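You operate a simulated robot arm through the tools that you are given. There is no shell and no other tool.

You run a simulated two-armed robot. Do the job below in one go: nothing can be reset, and whatever is moved stays where it is left.

TASK
Wipe the dust off the steel guide rail, then oil it.
Fine: the loom is locked off, leave it so; wipe with the blue rag, oil with the green felt pad from the black oil tub; put both back. A coat counts when it lies all over at full strength: go over it till it gets no stronger. What is to be rubbed or washed off counts as gone when no trace of it is left.

It is judged by the outcome, as a careful person would: the job done as asked, and still so three seconds after it is handed in. It fails if anything else is knocked over, pushed out of place, dropped, spilled or broken.

THE ROBOT
Two 7-joint arms with two-finger parallel grippers on one trunk that stands fixed in place. Base frame: the origin is at the foot of the trunk, x ahead of it, y to its left, z up; the work surface is at about z = 0.92. Lengths are in m, angles in rad, forces in N, time in s.
The left shoulder is at [0.07, 0.177, 1.152], the right one opposite. With the tool pointing down near the work surface each hand reaches from about 0.3 to 0.74 m from the base axis, measured 20 degrees to its own side. Payload 3.43 kg a hand.
The tool frame of a hand sits at the grasp point between the pads (the TCP): z along the fingers, y along the line on which they close. The tips reach 0.03 m beyond it. The gripper opens to 0.094 m. The fingers are 0.028 m wide and 0.01 m thick; the gripper's body (0.05 by 0.096 m) begins 0.055 m behind the TCP.
Orientation is told as [roll, pitch, yaw] about the base's x, y, z axes, in that order, counted from this pose: with the fingers straight down and closing along the base's y, the tool's x points along the base's -x, its y along +y and its z along -z.

THE INTERFACE
- The arms move only by the tool servo_tool. It takes "left_steps", "right_steps" or both (then of equal length, played together; a hand with none holds still); each is a list of rows, each a list of 3 entries, a list of its own where there are three numbers: the shift along the base's x, y, z in units of 300 mm (1.0 is 300 mm), then the turn, a rotation vector about the base's x, y, z in units of 45 degrees (1.0 is 45 degrees), then the finger opening in m, from 0 to 0.094. In form: [[[tx, ty, tz], [rx, ry, rz], gripper], ...]. A call has 1 to 20 rows; each row is the pose to reach, as a shift and turn from the pose commanded when the call began. A call with a number of a shift or a turn outside -1 to 1 is refused whole. Each row takes 0.2 s and may step no farther than 0.05 m and 0.15 rad from the row before; otherwise, or with a gripper value out of range, the whole call is refused. Where a pose cannot be reached the arm comes as near as it can. A force on the tool above 40 N (or 10 N above the force at the start of the call, whichever is more), or a blocked arm, ends the call early, and 0.2 s more pass. The fingers move at their own pace (about 0.153 m/s each) and stop on an object; they squeeze with about 22 N. The grip force told is the motor's: it shows also when the fingers shut on nothing. Time passes only in rows, and 0.2 s behind the last, so rows that repeat a pose let the fingers close. The reply holds the time, the measured pose of the TCP, the force on the tool along the base axes, the opening and the grip force, in the units named above and with some noise, with the torque about the TCP (base axes, N m) and any sound that the robot's microphone picked up.
- Cameras (640 x 400 px; columns grow to the right, rows downward): "scene" is now at [0.1148, -0.0552, 1.4675]; the picture's right is [-0.63, -0.78, 0.00], its down [-0.46, 0.37, -0.81] and it looks along [0.63, -0.51, -0.59] (base axes); focal length 312 px, centre (320, 200). "left" rides on the left gripper at [0.076, -0.014, -0.102] in its tool frame; the picture's right is [0.18, 0.98, 0.00], its down [-0.75, 0.14, -0.64] and it looks along [-0.63, 0.12, 0.77] (tool axes); focal length 243 px, centre (320, 200). "right" rides on the right gripper at [0.076, 0.014, -0.102] in its tool frame; the picture's right is [-0.18, 0.98, 0.00], its down [-0.75, -0.14, -0.64] and it looks along [-0.63, -0.12, 0.77] (tool axes); focal length 243 px, centre (320, 200).
- camera(camera): a new picture of that camera. It takes no simulated time.
- raise_lower(by): slides the trunk up (or, below 0, down) by that many m; the arms and the scene camera ride with it, the base frame stays. It gives what a move gives, with no picture.
- aim_head(pan, tilt): turns the head with the scene camera to pan (to the left, within 1.501 rad either way) and tilt (down, from -0.506 to 1.204), counted from straight ahead of the robot. It gives what a move gives.
- locate(camera, pixels): there is no depth. For up to 12 entries [column, row, z] of the newest picture of that camera ("zoom" is the newest enlarged one), the place [x, y] in the base frame at which the ray of that pixel passes the height z, good to about 0.002 m. It takes no simulated time.
- inspect(camera, box): a new picture of the part [left, top, right, bottom] of that camera's present view, enlarged. It takes no simulated time.
- hand_in(): hands the job in; it is judged then, once.

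Leave the grippers open and the arms clear of the work at the hand-in unless told otherwise.

The tools are called after "Call:" by a JSON object that holds its "api" and its "payload". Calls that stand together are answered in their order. servo_tool: Moves the arms, as the interface text tells. Its arguments: {"type":"object","properties":{"left_steps":{"type":"array"},"right_steps":{"type":"array"}},"required":[]} The other tools are called the same way: raise_lower (by) slides the trunk up or down; aim_head (pan, tilt) turns the head that bears the scene camera; camera (camera) takes a picture; locate (camera, pixels) gives the place at which the rays of pixels pass given heights; inspect (camera, box) takes an enlarged picture of a part of a camera's view; hand_in () hands the job in.

At the start:

```text
time_s: 0.0
left_position: [0.2902, -0.0402, 1.1964]
left_tool_rot: [-0.001, -0.001, -0.001]
left_ft_force: [0.7, -0.1, 0.9]
left_torque: [0.0, 0.0, -0.01]
left_grip_width: 0.0941
left_finger_force: 0.0
right_position: [0.3667, -0.4468, 1.2543]
right_tool_rot: [0.0, 0.002, 0.002]
right_ft_force: [-0.3, -0.4, -0.1]
right_torque: [0.0, -0.02, 0.02]
right_grip_width: 0.0941
right_finger_force: 0.1
trunk travel left (down, up): [-0.732, 0.108]
head pan, tilt: [-0.675, 0.625]
```

scene: 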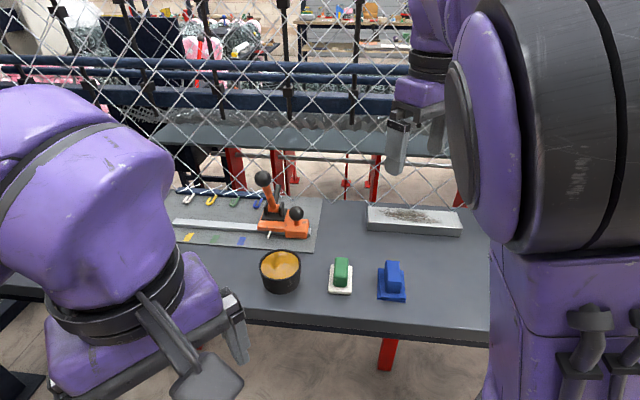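
right: 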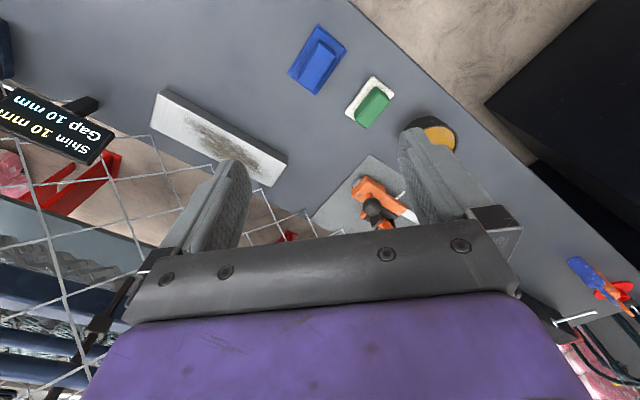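
left: 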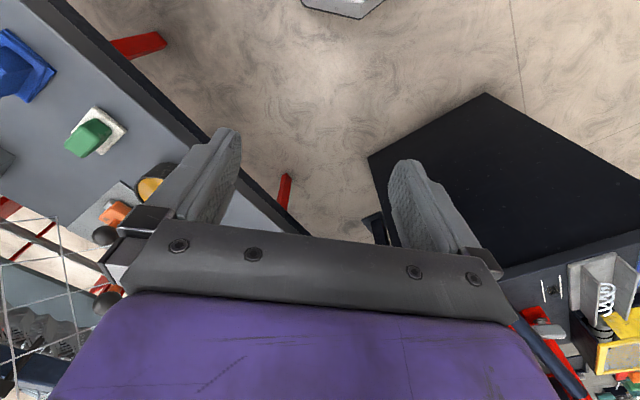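

I see the steel rail at about (413,220) with dust on its middle, the blue rag block at (392,280), the green pad at (341,275) and the oil tub at (280,270). I'll enlarge these parts first.

Call:
{"api": "inspect", "payload": {"camera": "scene", "box": [240, 180, 480, 330]}}

Call:
{"api": "inspect", "payload": {"camera": "right", "box": [140, 10, 460, 210]}}

Call:
{"api": "inspect", "payload": {"camera": "scene", "box": [150, 150, 350, 275]}}

```text
2.67 times, centred on (360, 255) of scene
```

zoom: 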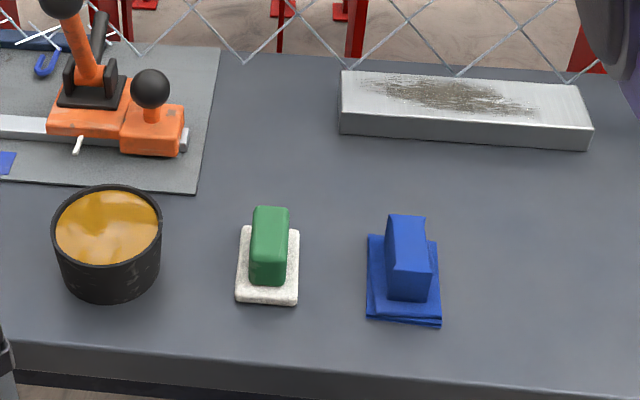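

```text
2.00 times, centred on (300, 110) of right
```

zoom: 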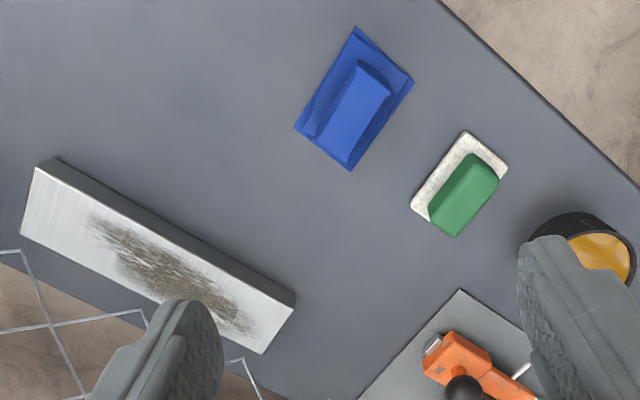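

```text
3.20 times, centred on (250, 212) of scene
```

zoom: 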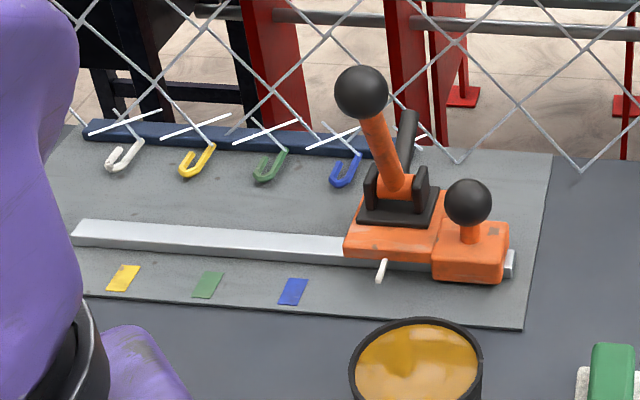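

Next I'll measure the objects, starting with a fresh enlarged view of the rail and tools.

Call:
{"api": "inspect", "payload": {"camera": "scene", "box": [240, 180, 480, 330]}}

Call:
{"api": "locate", "payload": {"camera": "zoom", "pixels": [[340, 133, 0.92], [586, 150, 0.92], [342, 113, 0.95], [590, 128, 0.95], [342, 71, 0.95], [578, 85, 0.95], [237, 302, 0.92], [297, 305, 0.92], [300, 230, 0.93], [243, 226, 0.93], [366, 320, 0.92], [440, 325, 0.92]]}}

Call:
{"api": "locate", "payload": {"camera": "zoom", "pixels": [[438, 240, 0.925], [368, 235, 0.925], [390, 298, 0.93], [430, 300, 0.93], [390, 262, 0.97], [430, 272, 0.97], [388, 215, 0.97], [425, 217, 0.97], [52, 230, 0.98], [162, 230, 0.98], [107, 187, 0.98], [107, 272, 0.98]]}}

Call:
{"api": "locate", "payload": {"camera": "zoom", "pixels": [[250, 280, 0.93], [285, 284, 0.93], [250, 262, 0.96], [287, 262, 0.96], [256, 208, 0.96], [289, 208, 0.96], [107, 300, 0.92], [60, 265, 0.92], [155, 265, 0.92]]}}

Call:
{"api": "inspect", "payload": {"camera": "right", "box": [140, 10, 460, 210]}}

Call:
{"api": "locate", "payload": {"camera": "zoom", "pixels": [[40, 168, 0.95], [294, 306, 0.95], [262, 354, 0.95], [20, 234, 0.95], [464, 132, 0.93], [508, 168, 0.93], [411, 208, 0.93], [356, 27, 0.925], [413, 82, 0.925], [350, 170, 0.925], [295, 127, 0.925]]}}

Call:
{"api": "locate", "payload": {"camera": "zoom", "pixels": [[361, 60, 0.97], [390, 92, 0.97], [350, 150, 0.97], [315, 130, 0.97], [471, 155, 0.96], [498, 182, 0.96], [456, 237, 0.96], [428, 208, 0.96]]}}

```text
2.67 times, centred on (360, 255) of scene
```

zoom: 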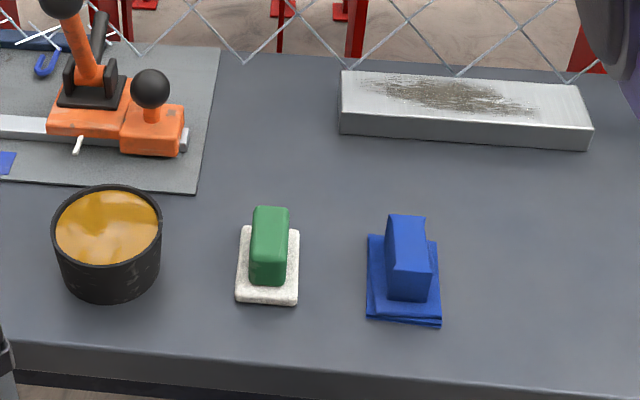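

```text
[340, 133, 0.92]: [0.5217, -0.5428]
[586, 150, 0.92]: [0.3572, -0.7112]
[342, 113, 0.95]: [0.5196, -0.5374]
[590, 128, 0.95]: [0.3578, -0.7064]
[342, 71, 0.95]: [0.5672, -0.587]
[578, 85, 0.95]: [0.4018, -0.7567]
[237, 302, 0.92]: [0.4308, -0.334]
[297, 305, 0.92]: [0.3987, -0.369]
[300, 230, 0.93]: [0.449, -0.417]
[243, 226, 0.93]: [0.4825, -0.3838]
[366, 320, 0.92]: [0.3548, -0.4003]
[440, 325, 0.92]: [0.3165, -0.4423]
```

```text
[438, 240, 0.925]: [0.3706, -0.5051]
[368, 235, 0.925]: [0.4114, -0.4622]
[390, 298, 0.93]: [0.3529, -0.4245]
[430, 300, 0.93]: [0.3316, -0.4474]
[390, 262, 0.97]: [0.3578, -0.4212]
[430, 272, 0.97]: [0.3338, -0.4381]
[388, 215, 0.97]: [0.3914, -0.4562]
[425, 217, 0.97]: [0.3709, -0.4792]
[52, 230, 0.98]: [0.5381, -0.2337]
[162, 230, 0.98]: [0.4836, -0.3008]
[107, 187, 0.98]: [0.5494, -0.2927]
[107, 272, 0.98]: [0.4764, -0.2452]
```

```text
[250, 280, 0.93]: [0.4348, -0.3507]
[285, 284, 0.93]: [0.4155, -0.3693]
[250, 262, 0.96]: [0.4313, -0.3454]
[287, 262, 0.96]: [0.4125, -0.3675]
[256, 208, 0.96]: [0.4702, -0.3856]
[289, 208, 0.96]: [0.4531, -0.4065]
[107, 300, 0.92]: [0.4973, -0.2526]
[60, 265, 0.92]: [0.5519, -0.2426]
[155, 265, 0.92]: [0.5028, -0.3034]
```

```text
2.00 times, centred on (300, 110) of right
```

zoom: 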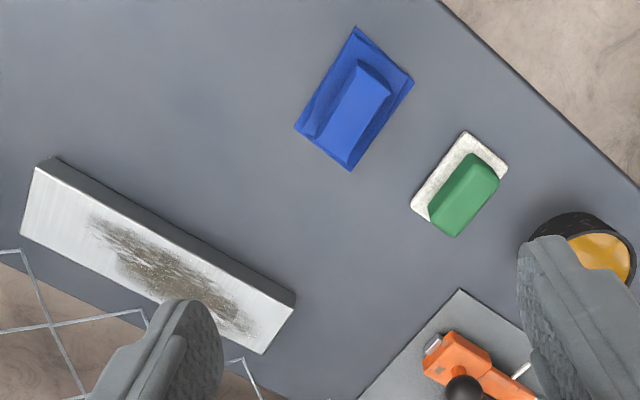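

```text
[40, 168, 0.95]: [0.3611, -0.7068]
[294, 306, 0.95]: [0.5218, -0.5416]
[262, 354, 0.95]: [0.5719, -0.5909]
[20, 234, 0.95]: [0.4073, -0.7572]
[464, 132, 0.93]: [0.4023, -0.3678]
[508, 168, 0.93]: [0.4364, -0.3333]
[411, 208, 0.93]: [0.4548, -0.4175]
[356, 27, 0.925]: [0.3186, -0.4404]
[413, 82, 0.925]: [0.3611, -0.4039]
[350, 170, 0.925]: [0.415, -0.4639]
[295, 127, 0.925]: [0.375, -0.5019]
```

```text
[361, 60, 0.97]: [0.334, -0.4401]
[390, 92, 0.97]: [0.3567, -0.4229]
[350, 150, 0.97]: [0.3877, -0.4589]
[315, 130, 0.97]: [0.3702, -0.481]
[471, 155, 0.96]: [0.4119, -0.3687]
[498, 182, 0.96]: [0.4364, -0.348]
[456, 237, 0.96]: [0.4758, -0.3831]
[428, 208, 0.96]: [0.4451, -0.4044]
```

The rail top is about 0.232 × 0.07 m at z≈0.95. Its long axis runs along (0.69, 0.72), and the tools' handles already lie across that axis. I'll look toward the left first, to see whether the left arm has room to move aside.

Call:
{"api": "aim_head", "payload": {"pan": 0.3, "tilt": 0.7}}

Call:
{"api": "camera", "payload": {"camera": "scene"}}

Call:
{"api": "aim_head", "payload": {"pan": -0.3, "tilt": 0.75}}

Call:
{"api": "camera", "payload": {"camera": "scene"}}

```text
time_s: 1.2
left_position: [0.2904, -0.0406, 1.196]
left_tool_rot: [-0.001, 0.0, -0.002]
left_ft_force: [0.4, 0.0, 0.8]
left_torque: [-0.02, 0.0, -0.01]
left_grip_width: 0.0939
left_finger_force: 0.0
right_position: [0.3656, -0.4456, 1.255]
right_tool_rot: [-0.001, 0.0, -0.002]
right_ft_force: [0.4, -0.2, 0.2]
right_torque: [0.0, -0.01, -0.01]
right_grip_width: 0.0939
right_finger_force: 0.1
trunk travel left (down, up): [-0.732, 0.108]
head pan, tilt: [0.3, 0.7]
```

```text
taken
```

scene: 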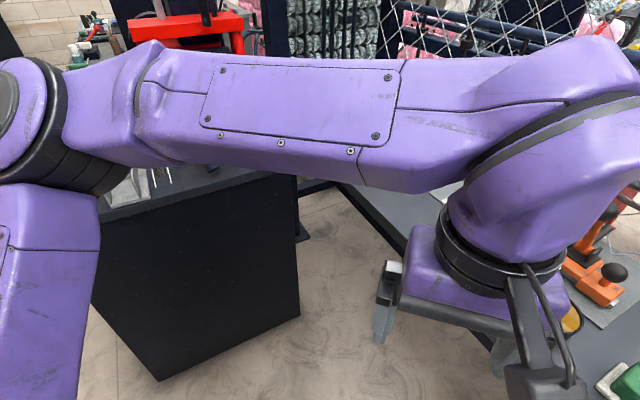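

```text
time_s: 2.2
left_position: [0.2905, -0.039, 1.1955]
left_tool_rot: [-0.001, 0.002, -0.001]
left_ft_force: [-0.4, 0.1, -0.1]
left_torque: [-0.01, 0.0, 0.01]
left_grip_width: 0.0941
left_finger_force: 0.1
right_position: [0.3674, -0.4459, 1.2542]
right_tool_rot: [0.001, 0.0, -0.002]
right_ft_force: [0.3, 0.7, 0.4]
right_torque: [0.01, -0.01, -0.03]
right_grip_width: 0.0938
right_finger_force: 0.0
trunk travel left (down, up): [-0.732, 0.108]
head pan, tilt: [-0.3, 0.75]
```

```text
taken
```

scene: 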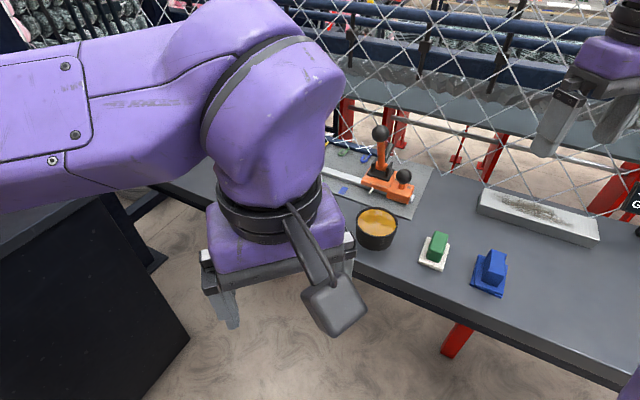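

The left arm leaves the right side free, so I'll let it hold still. Next I turn the right hand to yaw −44°, so its fingers close along the rail's length, and shift it toward y=-0.30 to see the tub, pad and rag from above.

Call:
{"api": "servo_tool", "payload": {"right_steps": [[[0.008, 0.08, 0], [0, 0, -0.163], 0.094], [[0.016, 0.16, 0], [0, 0, -0.326], 0.094], [[0.024, 0.24, 0], [0, 0, -0.489], 0.094], [[0.032, 0.32, 0], [0, 0, -0.652], 0.094], [[0.04, 0.4, 0], [0, 0, -0.815], 0.094], [[0.047, 0.487, 0], [0, 0, -0.978], 0.094], [[0.047, 0.487, 0], [0, 0, -0.978], 0.094]]}}

Call:
{"api": "camera", "payload": {"camera": "right"}}

Call:
{"api": "camera", "payload": {"camera": "scene"}}

```text
time_s: 3.9
left_position: [0.2901, -0.0392, 1.195]
left_tool_rot: [0.0, 0.001, -0.001]
left_ft_force: [0.2, 0.0, -0.9]
left_torque: [0.02, 0.01, 0.01]
left_grip_width: 0.0941
left_finger_force: 0.1
right_position: [0.4171, -0.3288, 1.2916]
right_tool_rot: [0.006, 0.014, -0.773]
right_ft_force: [0.2, 0.4, 0.0]
right_torque: [0.03, 0.0, 0.01]
right_grip_width: 0.0943
right_finger_force: 0.1
right hand out of reach, approached as far as the arm can: row 1, 2, 3, 4, 5, 6, 7
trunk travel left (down, up): [-0.732, 0.108]
head pan, tilt: [-0.3, 0.75]
```

```text
taken
```

right: 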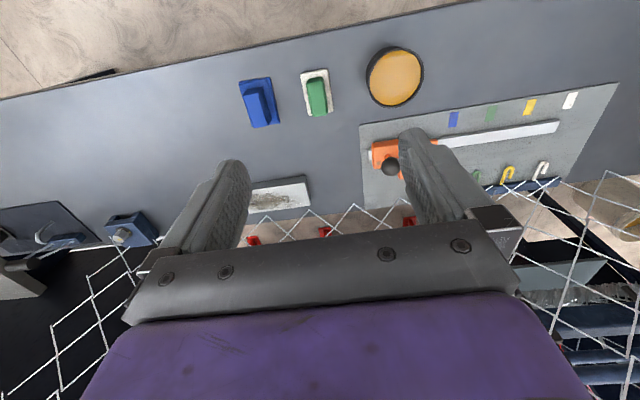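

```text
taken
```

scene: 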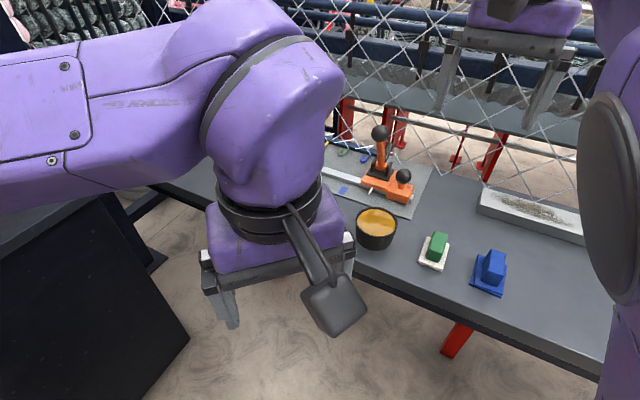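

The hand stopped at (0.417,-0.329,1.292), which looks like the near or high limit of its reach. From here I can measure the tub, at about (395,77) in the right view, against the scene view.

Call:
{"api": "inspect", "payload": {"camera": "right", "box": [220, 30, 460, 180]}}

Call:
{"api": "locate", "payload": {"camera": "right", "pixels": [[366, 77, 0.98], [424, 75, 0.98], [394, 46, 0.98], [396, 108, 0.98], [366, 77, 0.96], [424, 75, 0.96], [394, 46, 0.96], [396, 108, 0.96]]}}

Call:
{"api": "inspect", "payload": {"camera": "scene", "box": [320, 110, 560, 260]}}

```text
2.67 times, centred on (340, 105) of right
```

zoom: 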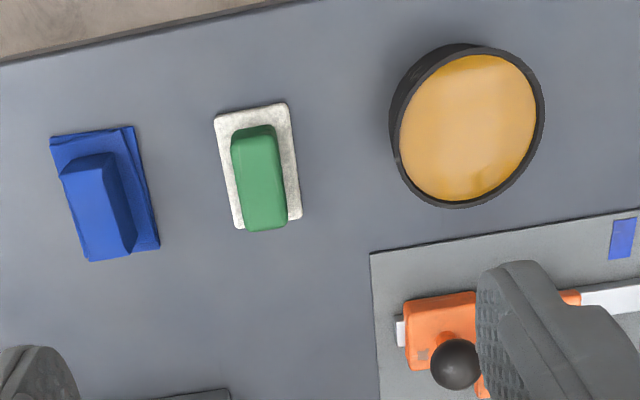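

```text
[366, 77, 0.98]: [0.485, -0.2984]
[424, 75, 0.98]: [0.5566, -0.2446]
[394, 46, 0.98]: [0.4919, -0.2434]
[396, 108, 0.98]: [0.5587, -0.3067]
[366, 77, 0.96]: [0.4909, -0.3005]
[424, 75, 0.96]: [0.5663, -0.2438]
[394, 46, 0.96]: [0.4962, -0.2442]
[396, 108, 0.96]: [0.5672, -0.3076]
```

```text
2.67 times, centred on (440, 185) of scene
```

zoom: 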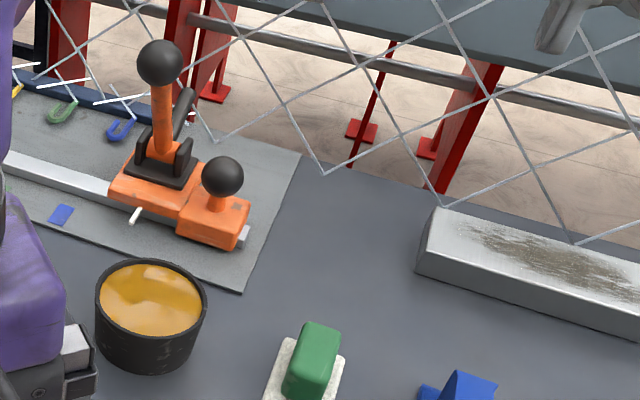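

I'll read the tub rim's centre at several heights from both cameras, so that the true rim height shows where they agree.

Call:
{"api": "locate", "payload": {"camera": "zoom", "pixels": [[152, 298, 0.96], [152, 298, 0.98], [152, 298, 1.0], [152, 298, 1.02], [96, 298, 0.98], [208, 298, 0.98], [152, 372, 0.92], [240, 292, 0.922], [302, 153, 0.922], [222, 178, 1.0], [160, 64, 1.08]]}}

Call:
{"api": "inspect", "payload": {"camera": "right", "box": [220, 30, 460, 180]}}

Call:
{"api": "locate", "payload": {"camera": "zoom", "pixels": [[471, 127, 0.96], [471, 127, 0.98], [471, 127, 1.0], [398, 130, 0.98], [545, 120, 0.98], [456, 364, 1.0], [456, 364, 0.97], [370, 253, 0.922]]}}

Call:
{"api": "locate", "payload": {"camera": "zoom", "pixels": [[214, 115, 0.93], [286, 102, 0.93], [301, 219, 0.93], [236, 229, 0.93], [51, 140, 0.925], [134, 126, 0.925], [159, 247, 0.925], [93, 261, 0.925]]}}

```text
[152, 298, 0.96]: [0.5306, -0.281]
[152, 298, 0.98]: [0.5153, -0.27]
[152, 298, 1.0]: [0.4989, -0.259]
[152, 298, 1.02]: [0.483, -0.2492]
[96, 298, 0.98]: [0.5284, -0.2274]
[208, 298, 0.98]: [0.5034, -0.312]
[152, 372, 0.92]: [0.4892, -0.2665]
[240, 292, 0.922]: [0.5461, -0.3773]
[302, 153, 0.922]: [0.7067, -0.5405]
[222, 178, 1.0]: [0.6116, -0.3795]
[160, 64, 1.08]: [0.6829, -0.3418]
```

```text
2.67 times, centred on (340, 105) of right
```

zoom: 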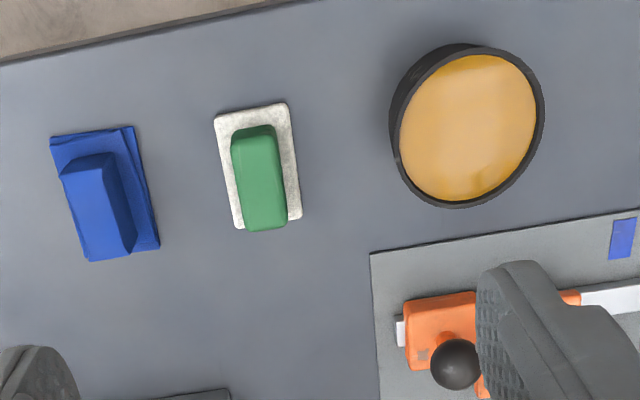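

```text
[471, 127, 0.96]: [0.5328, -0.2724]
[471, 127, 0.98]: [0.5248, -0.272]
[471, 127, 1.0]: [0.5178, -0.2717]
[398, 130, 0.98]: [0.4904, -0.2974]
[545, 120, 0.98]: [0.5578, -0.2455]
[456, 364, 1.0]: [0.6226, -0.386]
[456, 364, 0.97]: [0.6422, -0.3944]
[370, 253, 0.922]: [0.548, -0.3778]
```

```text
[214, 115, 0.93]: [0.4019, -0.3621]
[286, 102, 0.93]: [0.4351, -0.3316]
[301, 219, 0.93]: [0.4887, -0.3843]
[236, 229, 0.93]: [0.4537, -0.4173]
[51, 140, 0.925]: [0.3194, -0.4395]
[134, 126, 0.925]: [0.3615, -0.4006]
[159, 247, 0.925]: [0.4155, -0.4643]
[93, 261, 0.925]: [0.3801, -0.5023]
```

The two views put the tub rim at z≈0.97, centred near (0.526,-0.274), and the black knobs stand around (0.62,-0.38). The rag handle is centred at about (0.363,-0.450) and lies along −48°. I'll move toward it and lower, to see which commanded pose the shifts count from.

Call:
{"api": "servo_tool", "payload": {"right_steps": [[[0.01, -0.07, -0.075], [0, 0, -0.02], 0.094], [[0.02, -0.14, -0.15], [0, 0, -0.04], 0.094], [[0.03, -0.21, -0.225], [0, 0, -0.06], 0.094], [[0.04, -0.28, -0.3], [0, 0, -0.07], 0.094], [[0.05, -0.34, -0.375], [0, 0, -0.08], 0.094], [[0.063, -0.397, -0.447], [0, 0, -0.082], 0.094], [[0.063, -0.397, -0.447], [0, 0, -0.082], 0.094]]}}

Call:
{"api": "camera", "payload": {"camera": "right"}}

Call:
{"api": "camera", "payload": {"camera": "scene"}}

```text
time_s: 5.5
left_position: [0.2902, -0.0396, 1.1956]
left_tool_rot: [0.001, 0.0, 0.0]
left_ft_force: [-0.8, 0.7, -0.9]
left_torque: [0.02, -0.02, 0.0]
left_grip_width: 0.094
left_finger_force: 0.0
right_position: [0.4344, -0.4463, 1.1576]
right_tool_rot: [0.002, -0.002, -0.833]
right_ft_force: [0.1, 0.0, -0.2]
right_torque: [-0.03, 0.0, 0.02]
right_grip_width: 0.0939
right_finger_force: 0.1
right hand out of reach, approached as far as the arm can: row 1, 2
trunk travel left (down, up): [-0.732, 0.108]
head pan, tilt: [-0.3, 0.75]
```

```text
taken
```

right: 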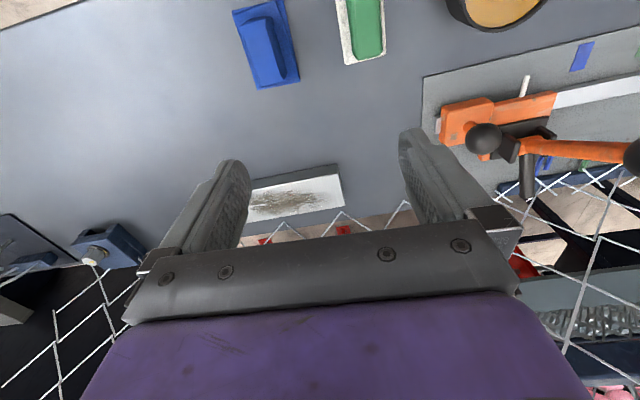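

```text
taken
```

scene: 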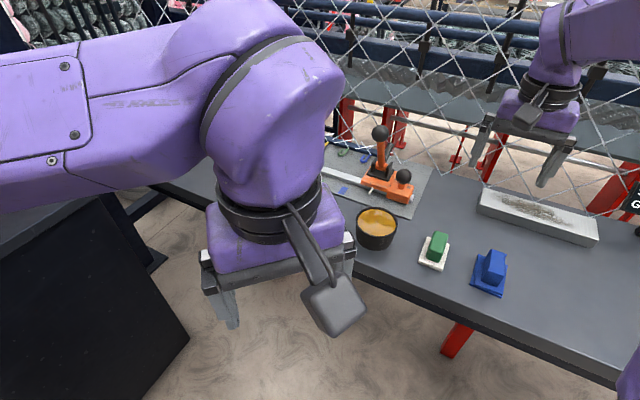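

The shifts count from the pose actually reached, now (0.434,-0.446,1.158) at yaw −47.7°. Next I go above the rag handle at (0.363,-0.450) and z=1.06.

Call:
{"api": "servo_tool", "payload": {"right_steps": [[[-0.08, -0.004, -0.1], [0, 0, 0], 0.094], [[-0.16, -0.008, -0.2], [0, 0, 0], 0.094], [[-0.238, -0.012, -0.3], [0, 0, 0], 0.094], [[-0.238, -0.012, -0.325], [0, 0, 0], 0.094], [[-0.238, -0.012, -0.325], [0, 0, 0], 0.094]]}}

Call:
{"api": "camera", "payload": {"camera": "right"}}

Call:
{"api": "camera", "payload": {"camera": "scene"}}

```text
time_s: 6.7
left_position: [0.2914, -0.0396, 1.1965]
left_tool_rot: [0.001, 0.0, 0.0]
left_ft_force: [-0.4, 0.6, -0.2]
left_torque: [-0.02, 0.02, 0.0]
left_grip_width: 0.0941
left_finger_force: 0.0
right_position: [0.3739, -0.4712, 1.0694]
right_tool_rot: [-0.001, 0.004, -0.83]
right_ft_force: [1.0, 0.2, 0.5]
right_torque: [0.03, 0.0, -0.05]
right_grip_width: 0.094
right_finger_force: 0.0
right hand out of reach, approached as far as the arm can: row 2, 3, 4, 5
trunk travel left (down, up): [-0.732, 0.108]
head pan, tilt: [-0.3, 0.75]
```

```text
taken
```

right: 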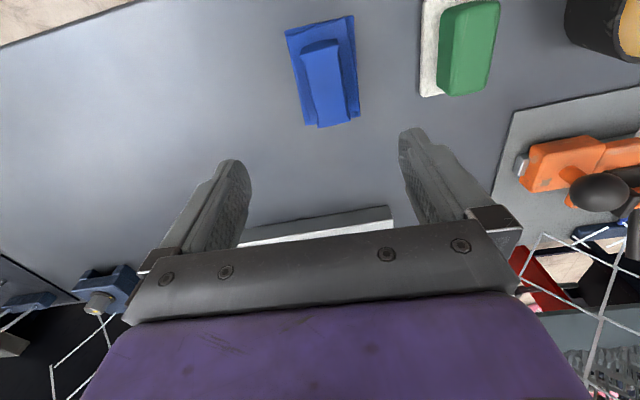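

```text
taken
```

scene: 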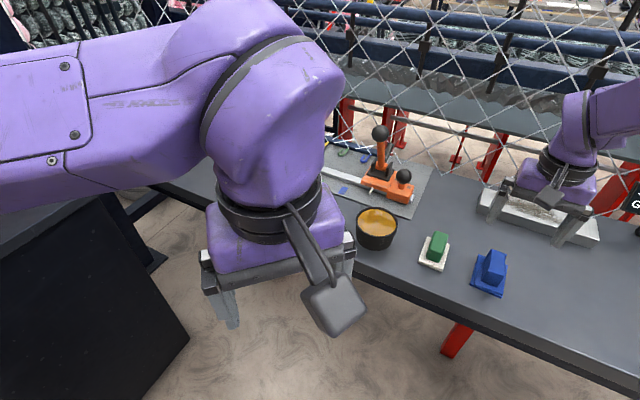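

The hand again stopped short, at (0.374,-0.471,1.069), so this spot is inside its near limit at this trunk height. Raising the trunk by 0.1 should help; then I'll approach the spot over the rag again.

Call:
{"api": "raise_lower", "payload": {"by": 0.1}}

Call:
{"api": "servo_tool", "payload": {"right_steps": [[[-0.018, 0.035, -0.1], [0, 0, 0], 0.094], [[-0.036, 0.07, -0.2], [0, 0, 0], 0.094], [[-0.036, 0.07, -0.3], [0, 0, 0], 0.094], [[-0.036, 0.07, -0.36], [0, 0, 0], 0.094], [[-0.036, 0.07, -0.36], [0, 0, 0], 0.094]]}}

Call:
{"api": "camera", "payload": {"camera": "right"}}

```text
time_s: 8.0
left_position: [0.2911, -0.0405, 1.2955]
left_tool_rot: [0.0, 0.0, -0.001]
left_ft_force: [0.8, -0.8, 0.2]
left_torque: [-0.01, -0.02, -0.01]
left_grip_width: 0.0939
left_finger_force: 0.0
right_position: [0.3737, -0.4736, 1.1681]
right_tool_rot: [-0.002, 0.005, -0.828]
right_ft_force: [0.6, 0.5, -0.7]
right_torque: [0.0, -0.02, -0.01]
right_grip_width: 0.0942
right_finger_force: 0.1
trunk travel left (down, up): [-0.832, 0.008]
head pan, tilt: [-0.3, 0.75]
```

```text
time_s: 9.2
left_position: [0.2899, -0.0388, 1.2953]
left_tool_rot: [-0.002, -0.001, 0.001]
left_ft_force: [0.2, 0.2, 0.1]
left_torque: [0.01, 0.02, 0.0]
left_grip_width: 0.0941
left_finger_force: 0.1
right_position: [0.3421, -0.5004, 1.1099]
right_tool_rot: [-0.002, 0.006, -0.826]
right_ft_force: [0.3, -0.8, -0.2]
right_torque: [-0.02, 0.0, -0.03]
right_grip_width: 0.0937
right_finger_force: 0.1
right hand out of reach, approached as far as the arm can: row 1, 2, 3, 4, 5
trunk travel left (down, up): [-0.832, 0.008]
head pan, tilt: [-0.3, 0.75]
```

```text
taken
```

right: 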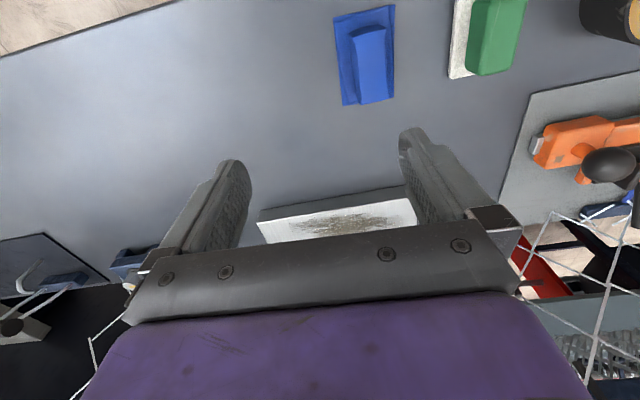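

Raising made it worse: the hand ended at (0.342,-0.500,1.110). The near limit seems to shrink when the hand is higher relative to the shoulder, so the trunk should go down instead. I'll lift the hand first, then look at the elbow with the head.

Call:
{"api": "servo_tool", "payload": {"right_steps": [[[0.05, -0.02, 0.15], [0, 0, 0], 0.094], [[0.1, -0.02, 0.3], [0, 0, 0], 0.094], [[0.1, -0.02, 0.45], [0, 0, 0], 0.094], [[0.1, -0.02, 0.6], [0, 0, 0], 0.094], [[0.1, -0.02, 0.6], [0, 0, 0], 0.094]]}}

Call:
{"api": "aim_head", "payload": {"pan": -1.1, "tilt": 0.6}}

Call:
{"api": "camera", "payload": {"camera": "scene"}}

```text
time_s: 10.4
left_position: [0.2911, -0.0405, 1.2963]
left_tool_rot: [0.0, 0.002, 0.0]
left_ft_force: [0.4, 0.2, -0.3]
left_torque: [0.0, 0.01, -0.01]
left_grip_width: 0.094
left_finger_force: 0.0
right_position: [0.3717, -0.5075, 1.2888]
right_tool_rot: [0.0, 0.004, -0.828]
right_ft_force: [-0.9, 0.1, -0.6]
right_torque: [0.03, 0.01, 0.02]
right_grip_width: 0.094
right_finger_force: 0.1
trunk travel left (down, up): [-0.832, 0.008]
head pan, tilt: [-0.3, 0.75]
```

```text
time_s: 11.5
left_position: [0.291, -0.0397, 1.2958]
left_tool_rot: [-0.001, 0.0, 0.0]
left_ft_force: [-0.2, 0.0, 0.3]
left_torque: [0.0, 0.0, -0.03]
left_grip_width: 0.094
left_finger_force: 0.1
right_position: [0.3727, -0.5074, 1.2889]
right_tool_rot: [-0.001, 0.004, -0.829]
right_ft_force: [-0.2, -0.2, 0.1]
right_torque: [0.01, 0.0, 0.01]
right_grip_width: 0.0939
right_finger_force: 0.0
trunk travel left (down, up): [-0.832, 0.008]
head pan, tilt: [-1.1, 0.6]
```

```text
taken
```

scene: 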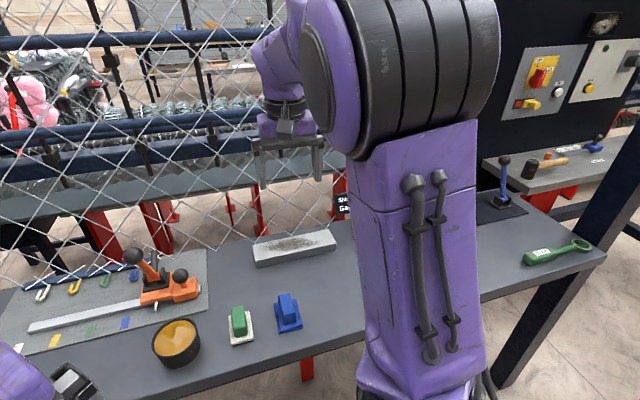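

The upper arm stands upright with the elbow high, so lowering the trunk should keep the elbow clear of the table. I'll check how close the table's near edge runs to the shoulder.

Call:
{"api": "locate", "payload": {"camera": "scene", "pixels": [[340, 347, 0.92], [240, 378, 0.92], [500, 297, 0.92], [600, 262, 0.92], [265, 269, 0.95], [330, 247, 0.95], [255, 238, 0.95], [320, 305, 0.92]]}}

```text
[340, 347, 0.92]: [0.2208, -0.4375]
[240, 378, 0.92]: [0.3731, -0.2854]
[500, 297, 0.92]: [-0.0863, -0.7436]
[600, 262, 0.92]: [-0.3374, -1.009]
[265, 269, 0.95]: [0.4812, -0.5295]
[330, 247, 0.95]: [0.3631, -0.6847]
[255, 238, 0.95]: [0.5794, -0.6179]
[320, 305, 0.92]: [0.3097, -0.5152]
```

The table edge is about 0.29 m from the shoulder, so lowering is safe on that side. I'll check what lies under the left hand before the trunk goes down.

Call:
{"api": "camera", "payload": {"camera": "left"}}

Call:
{"api": "locate", "payload": {"camera": "left", "pixels": [[368, 160, 0.9], [484, 95, 0.9], [368, 160, 0.0], [484, 95, 0.0], [510, 250, 0.9]]}}

Call:
{"api": "aim_head", "payload": {"pan": 0.6, "tilt": 0.8}}

Call:
{"api": "camera", "payload": {"camera": "scene"}}

```text
taken
```

left: 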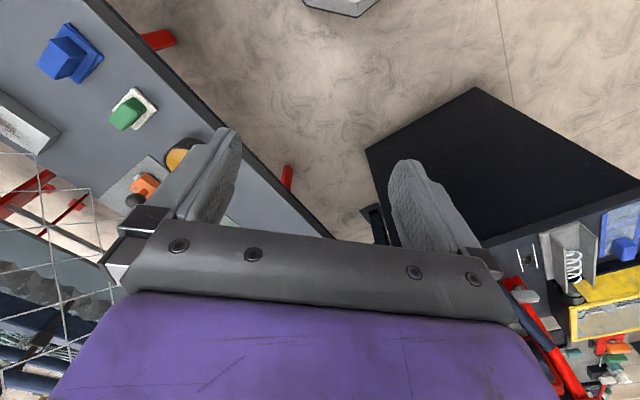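

```text
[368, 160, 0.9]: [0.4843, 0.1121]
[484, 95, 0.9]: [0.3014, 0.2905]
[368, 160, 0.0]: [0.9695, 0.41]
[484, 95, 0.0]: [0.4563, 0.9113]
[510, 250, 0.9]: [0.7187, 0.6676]
```

```text
time_s: 13.2
left_position: [0.291, -0.0406, 1.2957]
left_tool_rot: [-0.001, -0.001, -0.001]
left_ft_force: [-0.8, -0.3, -0.1]
left_torque: [-0.02, -0.02, -0.01]
left_grip_width: 0.094
left_finger_force: 0.1
right_position: [0.3716, -0.5076, 1.2893]
right_tool_rot: [0.0, 0.003, -0.829]
right_ft_force: [-0.2, 0.3, -0.3]
right_torque: [-0.01, 0.01, -0.04]
right_grip_width: 0.094
right_finger_force: 0.2
trunk travel left (down, up): [-0.832, 0.008]
head pan, tilt: [0.6, 0.799]
```

```text
taken
```

scene: 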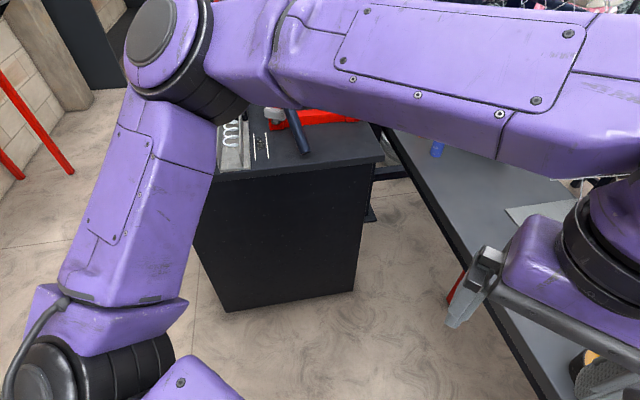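

Below the left hand is open floor, and the side bench stands farther out with the forearm well above it. I'll lower the trunk by 0.25 m, which puts the right hand at about z=1.04 over bare table between rag and rail.

Call:
{"api": "raise_lower", "payload": {"by": -0.25}}

Call:
{"api": "servo_tool", "payload": {"right_steps": [[[-0.015, 0.065, 0.03], [0, 0, 0], 0.094], [[-0.03, 0.13, 0.03], [0, 0, 0], 0.094], [[-0.03, 0.19, 0.03], [0, 0, 0], 0.094], [[-0.03, 0.19, 0.03], [0, 0, 0], 0.094]]}}

Call:
{"api": "camera", "payload": {"camera": "right"}}

```text
time_s: 15.8
left_position: [0.2909, -0.04, 1.0458]
left_tool_rot: [-0.002, 0.0, -0.002]
left_ft_force: [0.1, -0.2, 1.0]
left_torque: [0.01, 0.01, 0.03]
left_grip_width: 0.094
left_finger_force: 0.1
right_position: [0.3718, -0.5071, 1.0393]
right_tool_rot: [-0.003, 0.003, -0.829]
right_ft_force: [-0.7, 0.6, 0.1]
right_torque: [-0.01, 0.0, 0.0]
right_grip_width: 0.0938
right_finger_force: 0.0
trunk travel left (down, up): [-0.582, 0.258]
head pan, tilt: [0.6, 0.799]
```

```text
time_s: 16.8
left_position: [0.291, -0.0393, 1.045]
left_tool_rot: [0.0, 0.001, 0.0]
left_ft_force: [-0.2, -0.5, -0.1]
left_torque: [0.0, 0.02, 0.02]
left_grip_width: 0.0938
left_finger_force: 0.2
right_position: [0.3773, -0.4645, 1.0561]
right_tool_rot: [-0.009, 0.009, -0.83]
right_ft_force: [0.0, -1.0, -0.4]
right_torque: [0.0, 0.01, 0.0]
right_grip_width: 0.0942
right_finger_force: 0.0
right hand out of reach, approached as far as the arm can: row 2, 3, 4
trunk travel left (down, up): [-0.582, 0.258]
head pan, tilt: [0.6, 0.799]
```

```text
taken
```

right: 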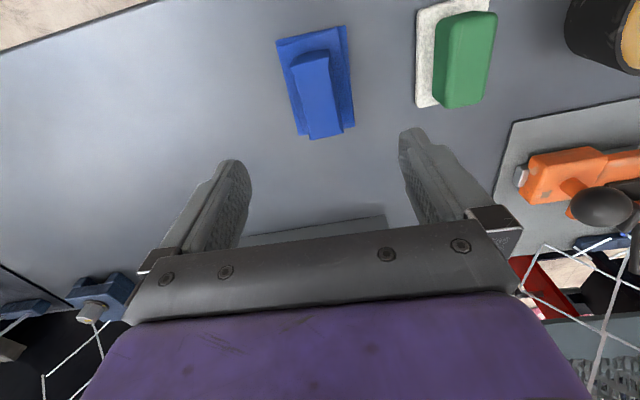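

The hand is still short, at (0.377,-0.465,1.056), though the limit does shrink as the hand gets higher relative to the shoulder. Before lowering more I'll check the left arm against the side bench.

Call:
{"api": "camera", "payload": {"camera": "scene"}}

Call:
{"api": "aim_head", "payload": {"pan": -1.1, "tilt": 0.6}}

Call:
{"api": "camera", "payload": {"camera": "scene"}}

```text
taken
```

scene: 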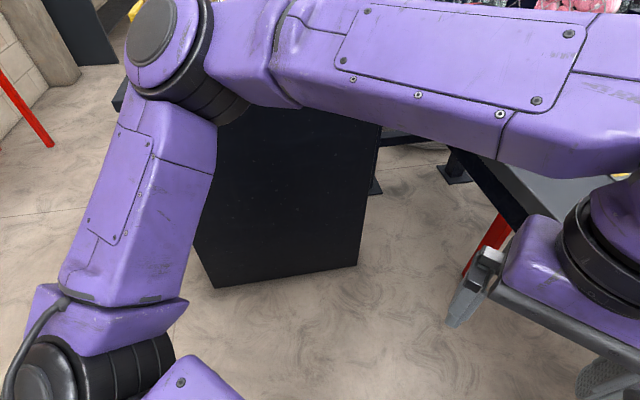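

```text
time_s: 18.6
left_position: [0.2922, -0.0395, 1.0456]
left_tool_rot: [0.0, 0.0, -0.001]
left_ft_force: [1.8, -0.7, 0.4]
left_torque: [0.01, -0.04, -0.01]
left_grip_width: 0.0938
left_finger_force: 0.0
right_position: [0.3767, -0.4655, 1.055]
right_tool_rot: [-0.006, 0.011, -0.828]
right_ft_force: [1.0, 0.0, 0.0]
right_torque: [0.0, 0.0, 0.02]
right_grip_width: 0.094
right_finger_force: 0.0
trunk travel left (down, up): [-0.582, 0.258]
head pan, tilt: [-1.1, 0.6]
```

```text
taken
```

scene: 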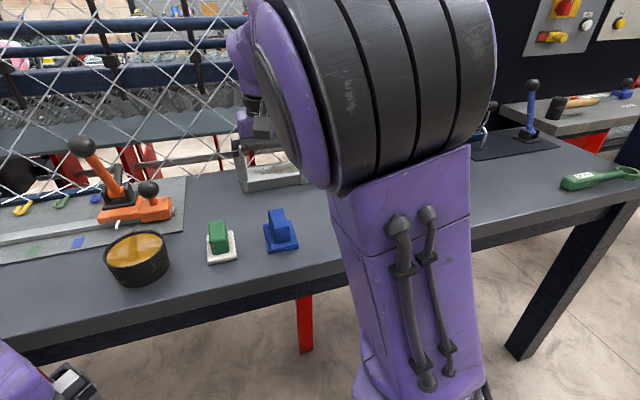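

The right arm is clear of the table edge. I'll lift the right hand by 0.18 m, lower the trunk another 0.18 m, then try the spot over the rag again.

Call:
{"api": "servo_tool", "payload": {"right_steps": [[[0, 0, 0.15], [0, 0, 0], 0.094], [[0, 0, 0.3], [0, 0, 0], 0.094], [[0, 0, 0.45], [0, 0, 0], 0.094], [[0, 0, 0.6], [0, 0, 0], 0.094], [[0, 0, 0.6], [0, 0, 0], 0.094]]}}

Call:
{"api": "raise_lower", "payload": {"by": -0.18}}

Call:
{"api": "servo_tool", "payload": {"right_steps": [[[-0.02, 0.025, 0], [0, 0, 0], 0.094], [[-0.045, 0.05, 0], [0, 0, 0], 0.094], [[-0.045, 0.05, 0], [0, 0, 0], 0.094]]}}

Call:
{"api": "camera", "payload": {"camera": "right"}}

Call:
{"api": "camera", "payload": {"camera": "scene"}}

```text
time_s: 19.8
left_position: [0.2915, -0.0395, 1.0463]
left_tool_rot: [-0.001, 0.001, -0.002]
left_ft_force: [0.7, 0.6, -0.5]
left_torque: [0.02, 0.01, -0.02]
left_grip_width: 0.0938
left_finger_force: 0.1
right_position: [0.3782, -0.4654, 1.2339]
right_tool_rot: [-0.003, 0.003, -0.83]
right_ft_force: [-0.8, -0.6, 0.0]
right_torque: [0.0, -0.02, -0.01]
right_grip_width: 0.094
right_finger_force: 0.1
trunk travel left (down, up): [-0.582, 0.258]
head pan, tilt: [-1.1, 0.6]
```

```text
time_s: 21.8
left_position: [0.2904, -0.0399, 0.8664]
left_tool_rot: [-0.001, -0.001, 0.001]
left_ft_force: [0.4, 0.3, -0.3]
left_torque: [-0.01, 0.01, 0.0]
left_grip_width: 0.0938
left_finger_force: 0.0
right_position: [0.3783, -0.4648, 1.0546]
right_tool_rot: [-0.002, 0.002, -0.831]
right_ft_force: [-0.1, 0.3, -0.4]
right_torque: [-0.02, 0.0, 0.01]
right_grip_width: 0.094
right_finger_force: 0.0
trunk travel left (down, up): [-0.402, 0.438]
head pan, tilt: [-1.1, 0.6]
```

```text
time_s: 22.6
left_position: [0.2918, -0.0396, 0.8658]
left_tool_rot: [0.001, 0.001, -0.001]
left_ft_force: [0.1, -0.8, -0.1]
left_torque: [0.02, -0.02, 0.0]
left_grip_width: 0.0938
left_finger_force: 0.0
right_position: [0.3635, -0.4504, 1.0562]
right_tool_rot: [-0.002, 0.002, -0.828]
right_ft_force: [-0.7, -0.8, -0.9]
right_torque: [0.02, 0.01, 0.0]
right_grip_width: 0.0941
right_finger_force: 0.0
trunk travel left (down, up): [-0.402, 0.438]
head pan, tilt: [-1.1, 0.6]
```

```text
taken
```

right: 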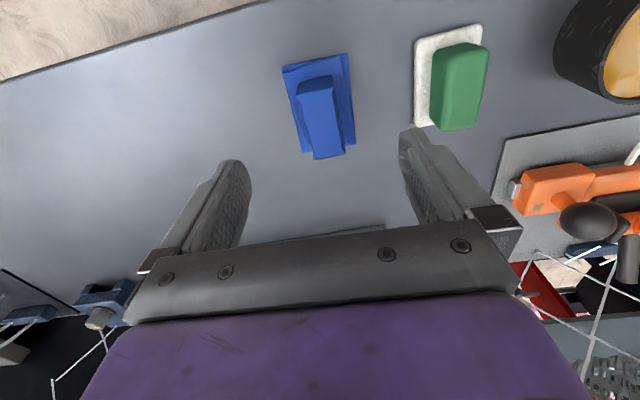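

```text
taken
```

scene: 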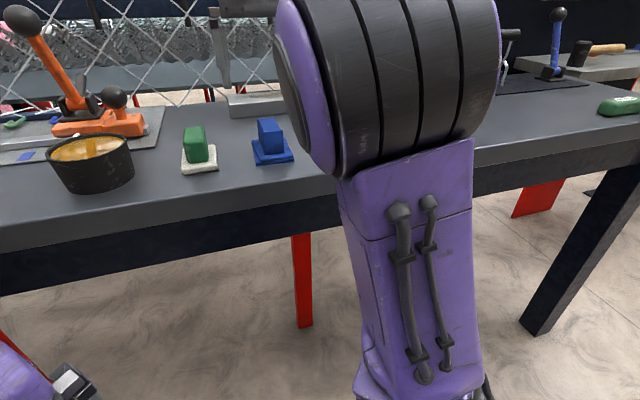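

Now the hand is where I wanted it, over the rag at (0.3635,-0.4504,1.056). I'll measure the rag handle closely, around (320,115) in the right view.

Call:
{"api": "inspect", "payload": {"camera": "right", "box": [240, 30, 400, 130]}}

Call:
{"api": "inspect", "payload": {"camera": "scene", "box": [160, 90, 320, 190]}}

Call:
{"api": "locate", "payload": {"camera": "zoom", "pixels": [[390, 180, 0.97], [455, 120, 0.97]]}}

Call:
{"api": "locate", "payload": {"camera": "right", "pixels": [[300, 80, 0.97], [332, 75, 0.97], [345, 155, 0.97], [313, 160, 0.97], [300, 80, 0.96], [345, 155, 0.96], [283, 67, 0.93], [347, 54, 0.93], [355, 143, 0.93], [303, 152, 0.93]]}}

```text
4.00 times, centred on (320, 80) of right
```

zoom: 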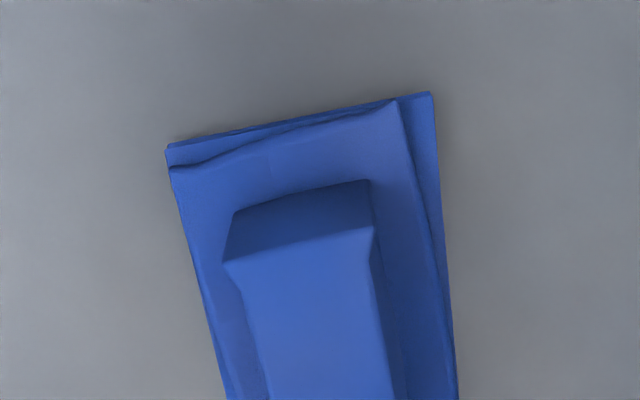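

```text
4.00 times, centred on (240, 140) of scene
```

zoom: 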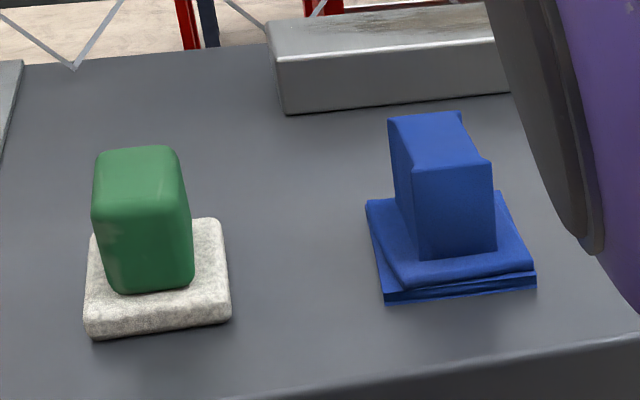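

```text
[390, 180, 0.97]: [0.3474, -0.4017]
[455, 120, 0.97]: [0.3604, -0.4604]
```

```text
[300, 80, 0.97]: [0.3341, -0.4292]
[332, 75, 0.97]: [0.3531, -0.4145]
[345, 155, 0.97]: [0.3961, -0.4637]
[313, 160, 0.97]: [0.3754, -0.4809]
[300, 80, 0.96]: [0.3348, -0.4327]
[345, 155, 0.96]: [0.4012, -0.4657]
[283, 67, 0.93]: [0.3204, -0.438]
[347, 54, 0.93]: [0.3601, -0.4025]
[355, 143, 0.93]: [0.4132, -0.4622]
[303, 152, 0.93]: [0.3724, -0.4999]
```

Call:
{"api": "locate", "payload": {"camera": "zoom", "pixels": [[412, 172, 0.97], [412, 172, 0.98], [412, 172, 0.96], [490, 160, 0.97], [490, 160, 0.98], [390, 118, 0.97], [460, 112, 0.97], [420, 258, 0.93], [497, 248, 0.93], [420, 258, 0.935]]}}

Call:
{"api": "locate", "payload": {"camera": "right", "pixels": [[295.5, 95.5, 0.97], [333, 87, 0.97], [345, 155, 0.97], [313, 160, 0.97], [295.5, 95.5, 0.98], [333, 87, 0.98], [345, 155, 0.98], [313, 160, 0.98], [299, 82.5, 0.93], [332.5, 75, 0.93], [299, 82.5, 0.935]]}}

```text
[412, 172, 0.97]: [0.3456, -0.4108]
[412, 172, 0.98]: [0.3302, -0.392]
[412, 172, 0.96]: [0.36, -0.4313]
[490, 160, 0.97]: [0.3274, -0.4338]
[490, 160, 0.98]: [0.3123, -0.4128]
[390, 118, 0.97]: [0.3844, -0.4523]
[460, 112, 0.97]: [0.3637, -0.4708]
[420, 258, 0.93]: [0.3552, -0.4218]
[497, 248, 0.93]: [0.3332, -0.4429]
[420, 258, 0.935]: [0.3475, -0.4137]
```

```text
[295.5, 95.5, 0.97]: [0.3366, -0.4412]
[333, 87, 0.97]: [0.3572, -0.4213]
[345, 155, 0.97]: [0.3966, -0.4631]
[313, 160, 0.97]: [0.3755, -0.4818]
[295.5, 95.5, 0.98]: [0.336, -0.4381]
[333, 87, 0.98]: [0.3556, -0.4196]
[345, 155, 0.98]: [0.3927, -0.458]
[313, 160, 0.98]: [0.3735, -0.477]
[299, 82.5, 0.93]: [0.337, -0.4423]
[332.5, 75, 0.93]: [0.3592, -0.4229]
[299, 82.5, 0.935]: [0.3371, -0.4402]
```

The handle is about 0.028 × 0.057 m, topping out at z≈0.97, centred near (0.365,-0.451). I'll narrow the fingers to 0.07 and go straight down to z≈0.968, leaving the tips just above the cloth.

Call:
{"api": "servo_tool", "payload": {"right_steps": [[[0.003, -0.002, -0.08], [0, 0, 0.02], 0.07], [[0.003, -0.002, -0.16], [0, 0, 0.02], 0.07], [[0.003, -0.002, -0.24], [0, 0, 0.02], 0.07], [[0.003, -0.002, -0.293], [0, 0, 0.02], 0.07], [[0.003, -0.002, -0.293], [0, 0, 0.02], 0.07]]}}

Call:
{"api": "camera", "payload": {"camera": "right"}}

Call:
{"api": "camera", "payload": {"camera": "scene"}}

```text
time_s: 23.8
left_position: [0.2904, -0.0382, 0.8654]
left_tool_rot: [0.001, -0.001, 0.0]
left_ft_force: [-0.5, 0.4, -0.7]
left_torque: [0.01, 0.01, 0.0]
left_grip_width: 0.0938
left_finger_force: 0.1
right_position: [0.3642, -0.4499, 0.9667]
right_tool_rot: [-0.002, 0.004, -0.816]
right_ft_force: [-0.5, 0.1, -0.2]
right_torque: [0.0, -0.01, 0.01]
right_grip_width: 0.07
right_finger_force: 0.0
trunk travel left (down, up): [-0.402, 0.438]
head pan, tilt: [-1.1, 0.6]
```

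```text
taken
```

right: 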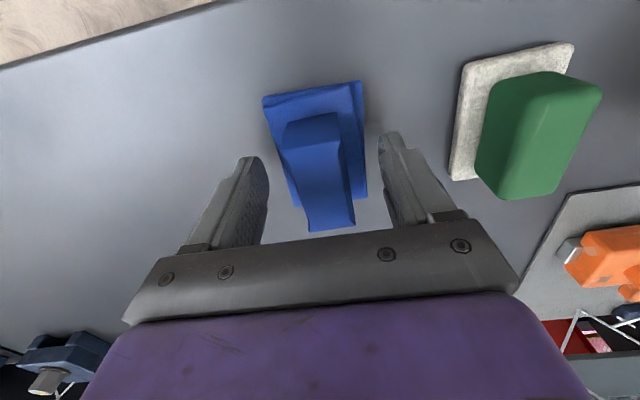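

```text
taken
```

scene: 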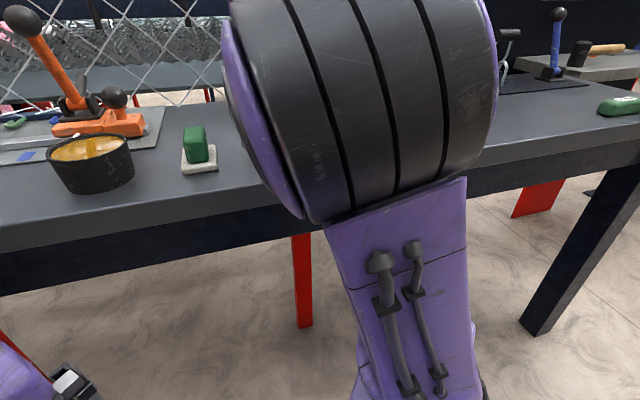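

The handle sits between the fingers, at about (320,170). Closing now.

Call:
{"api": "servo_tool", "payload": {"right_steps": [[[0, 0, 0], [0, 0, 0], 0.03], [[0, 0, 0], [0, 0, 0], 0.02], [[0, 0, 0], [0, 0, 0], 0.02], [[0, 0, 0], [0, 0, 0], 0.02]]}}

Call:
{"api": "camera", "payload": {"camera": "right"}}

```text
time_s: 24.8
left_position: [0.2904, -0.0403, 0.8647]
left_tool_rot: [0.001, 0.001, 0.001]
left_ft_force: [-0.4, -0.4, -0.3]
left_torque: [-0.02, -0.01, -0.02]
left_grip_width: 0.094
left_finger_force: 0.1
right_position: [0.364, -0.4504, 0.9678]
right_tool_rot: [-0.001, 0.003, -0.816]
right_ft_force: [-0.2, 0.5, 0.1]
right_torque: [-0.01, 0.0, -0.01]
right_grip_width: 0.0339
right_finger_force: 22.0
trunk travel left (down, up): [-0.402, 0.438]
head pan, tilt: [-1.1, 0.6]
```

```text
taken
```

right: 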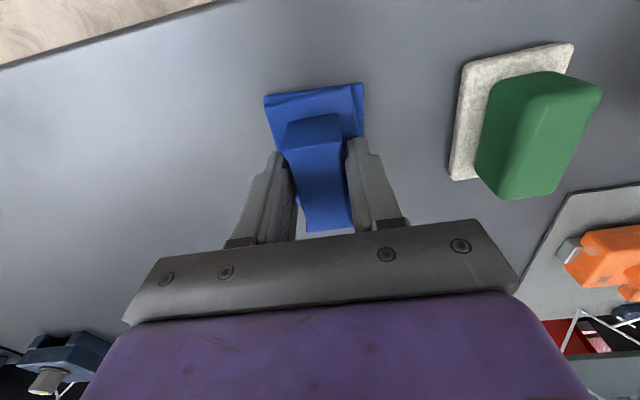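

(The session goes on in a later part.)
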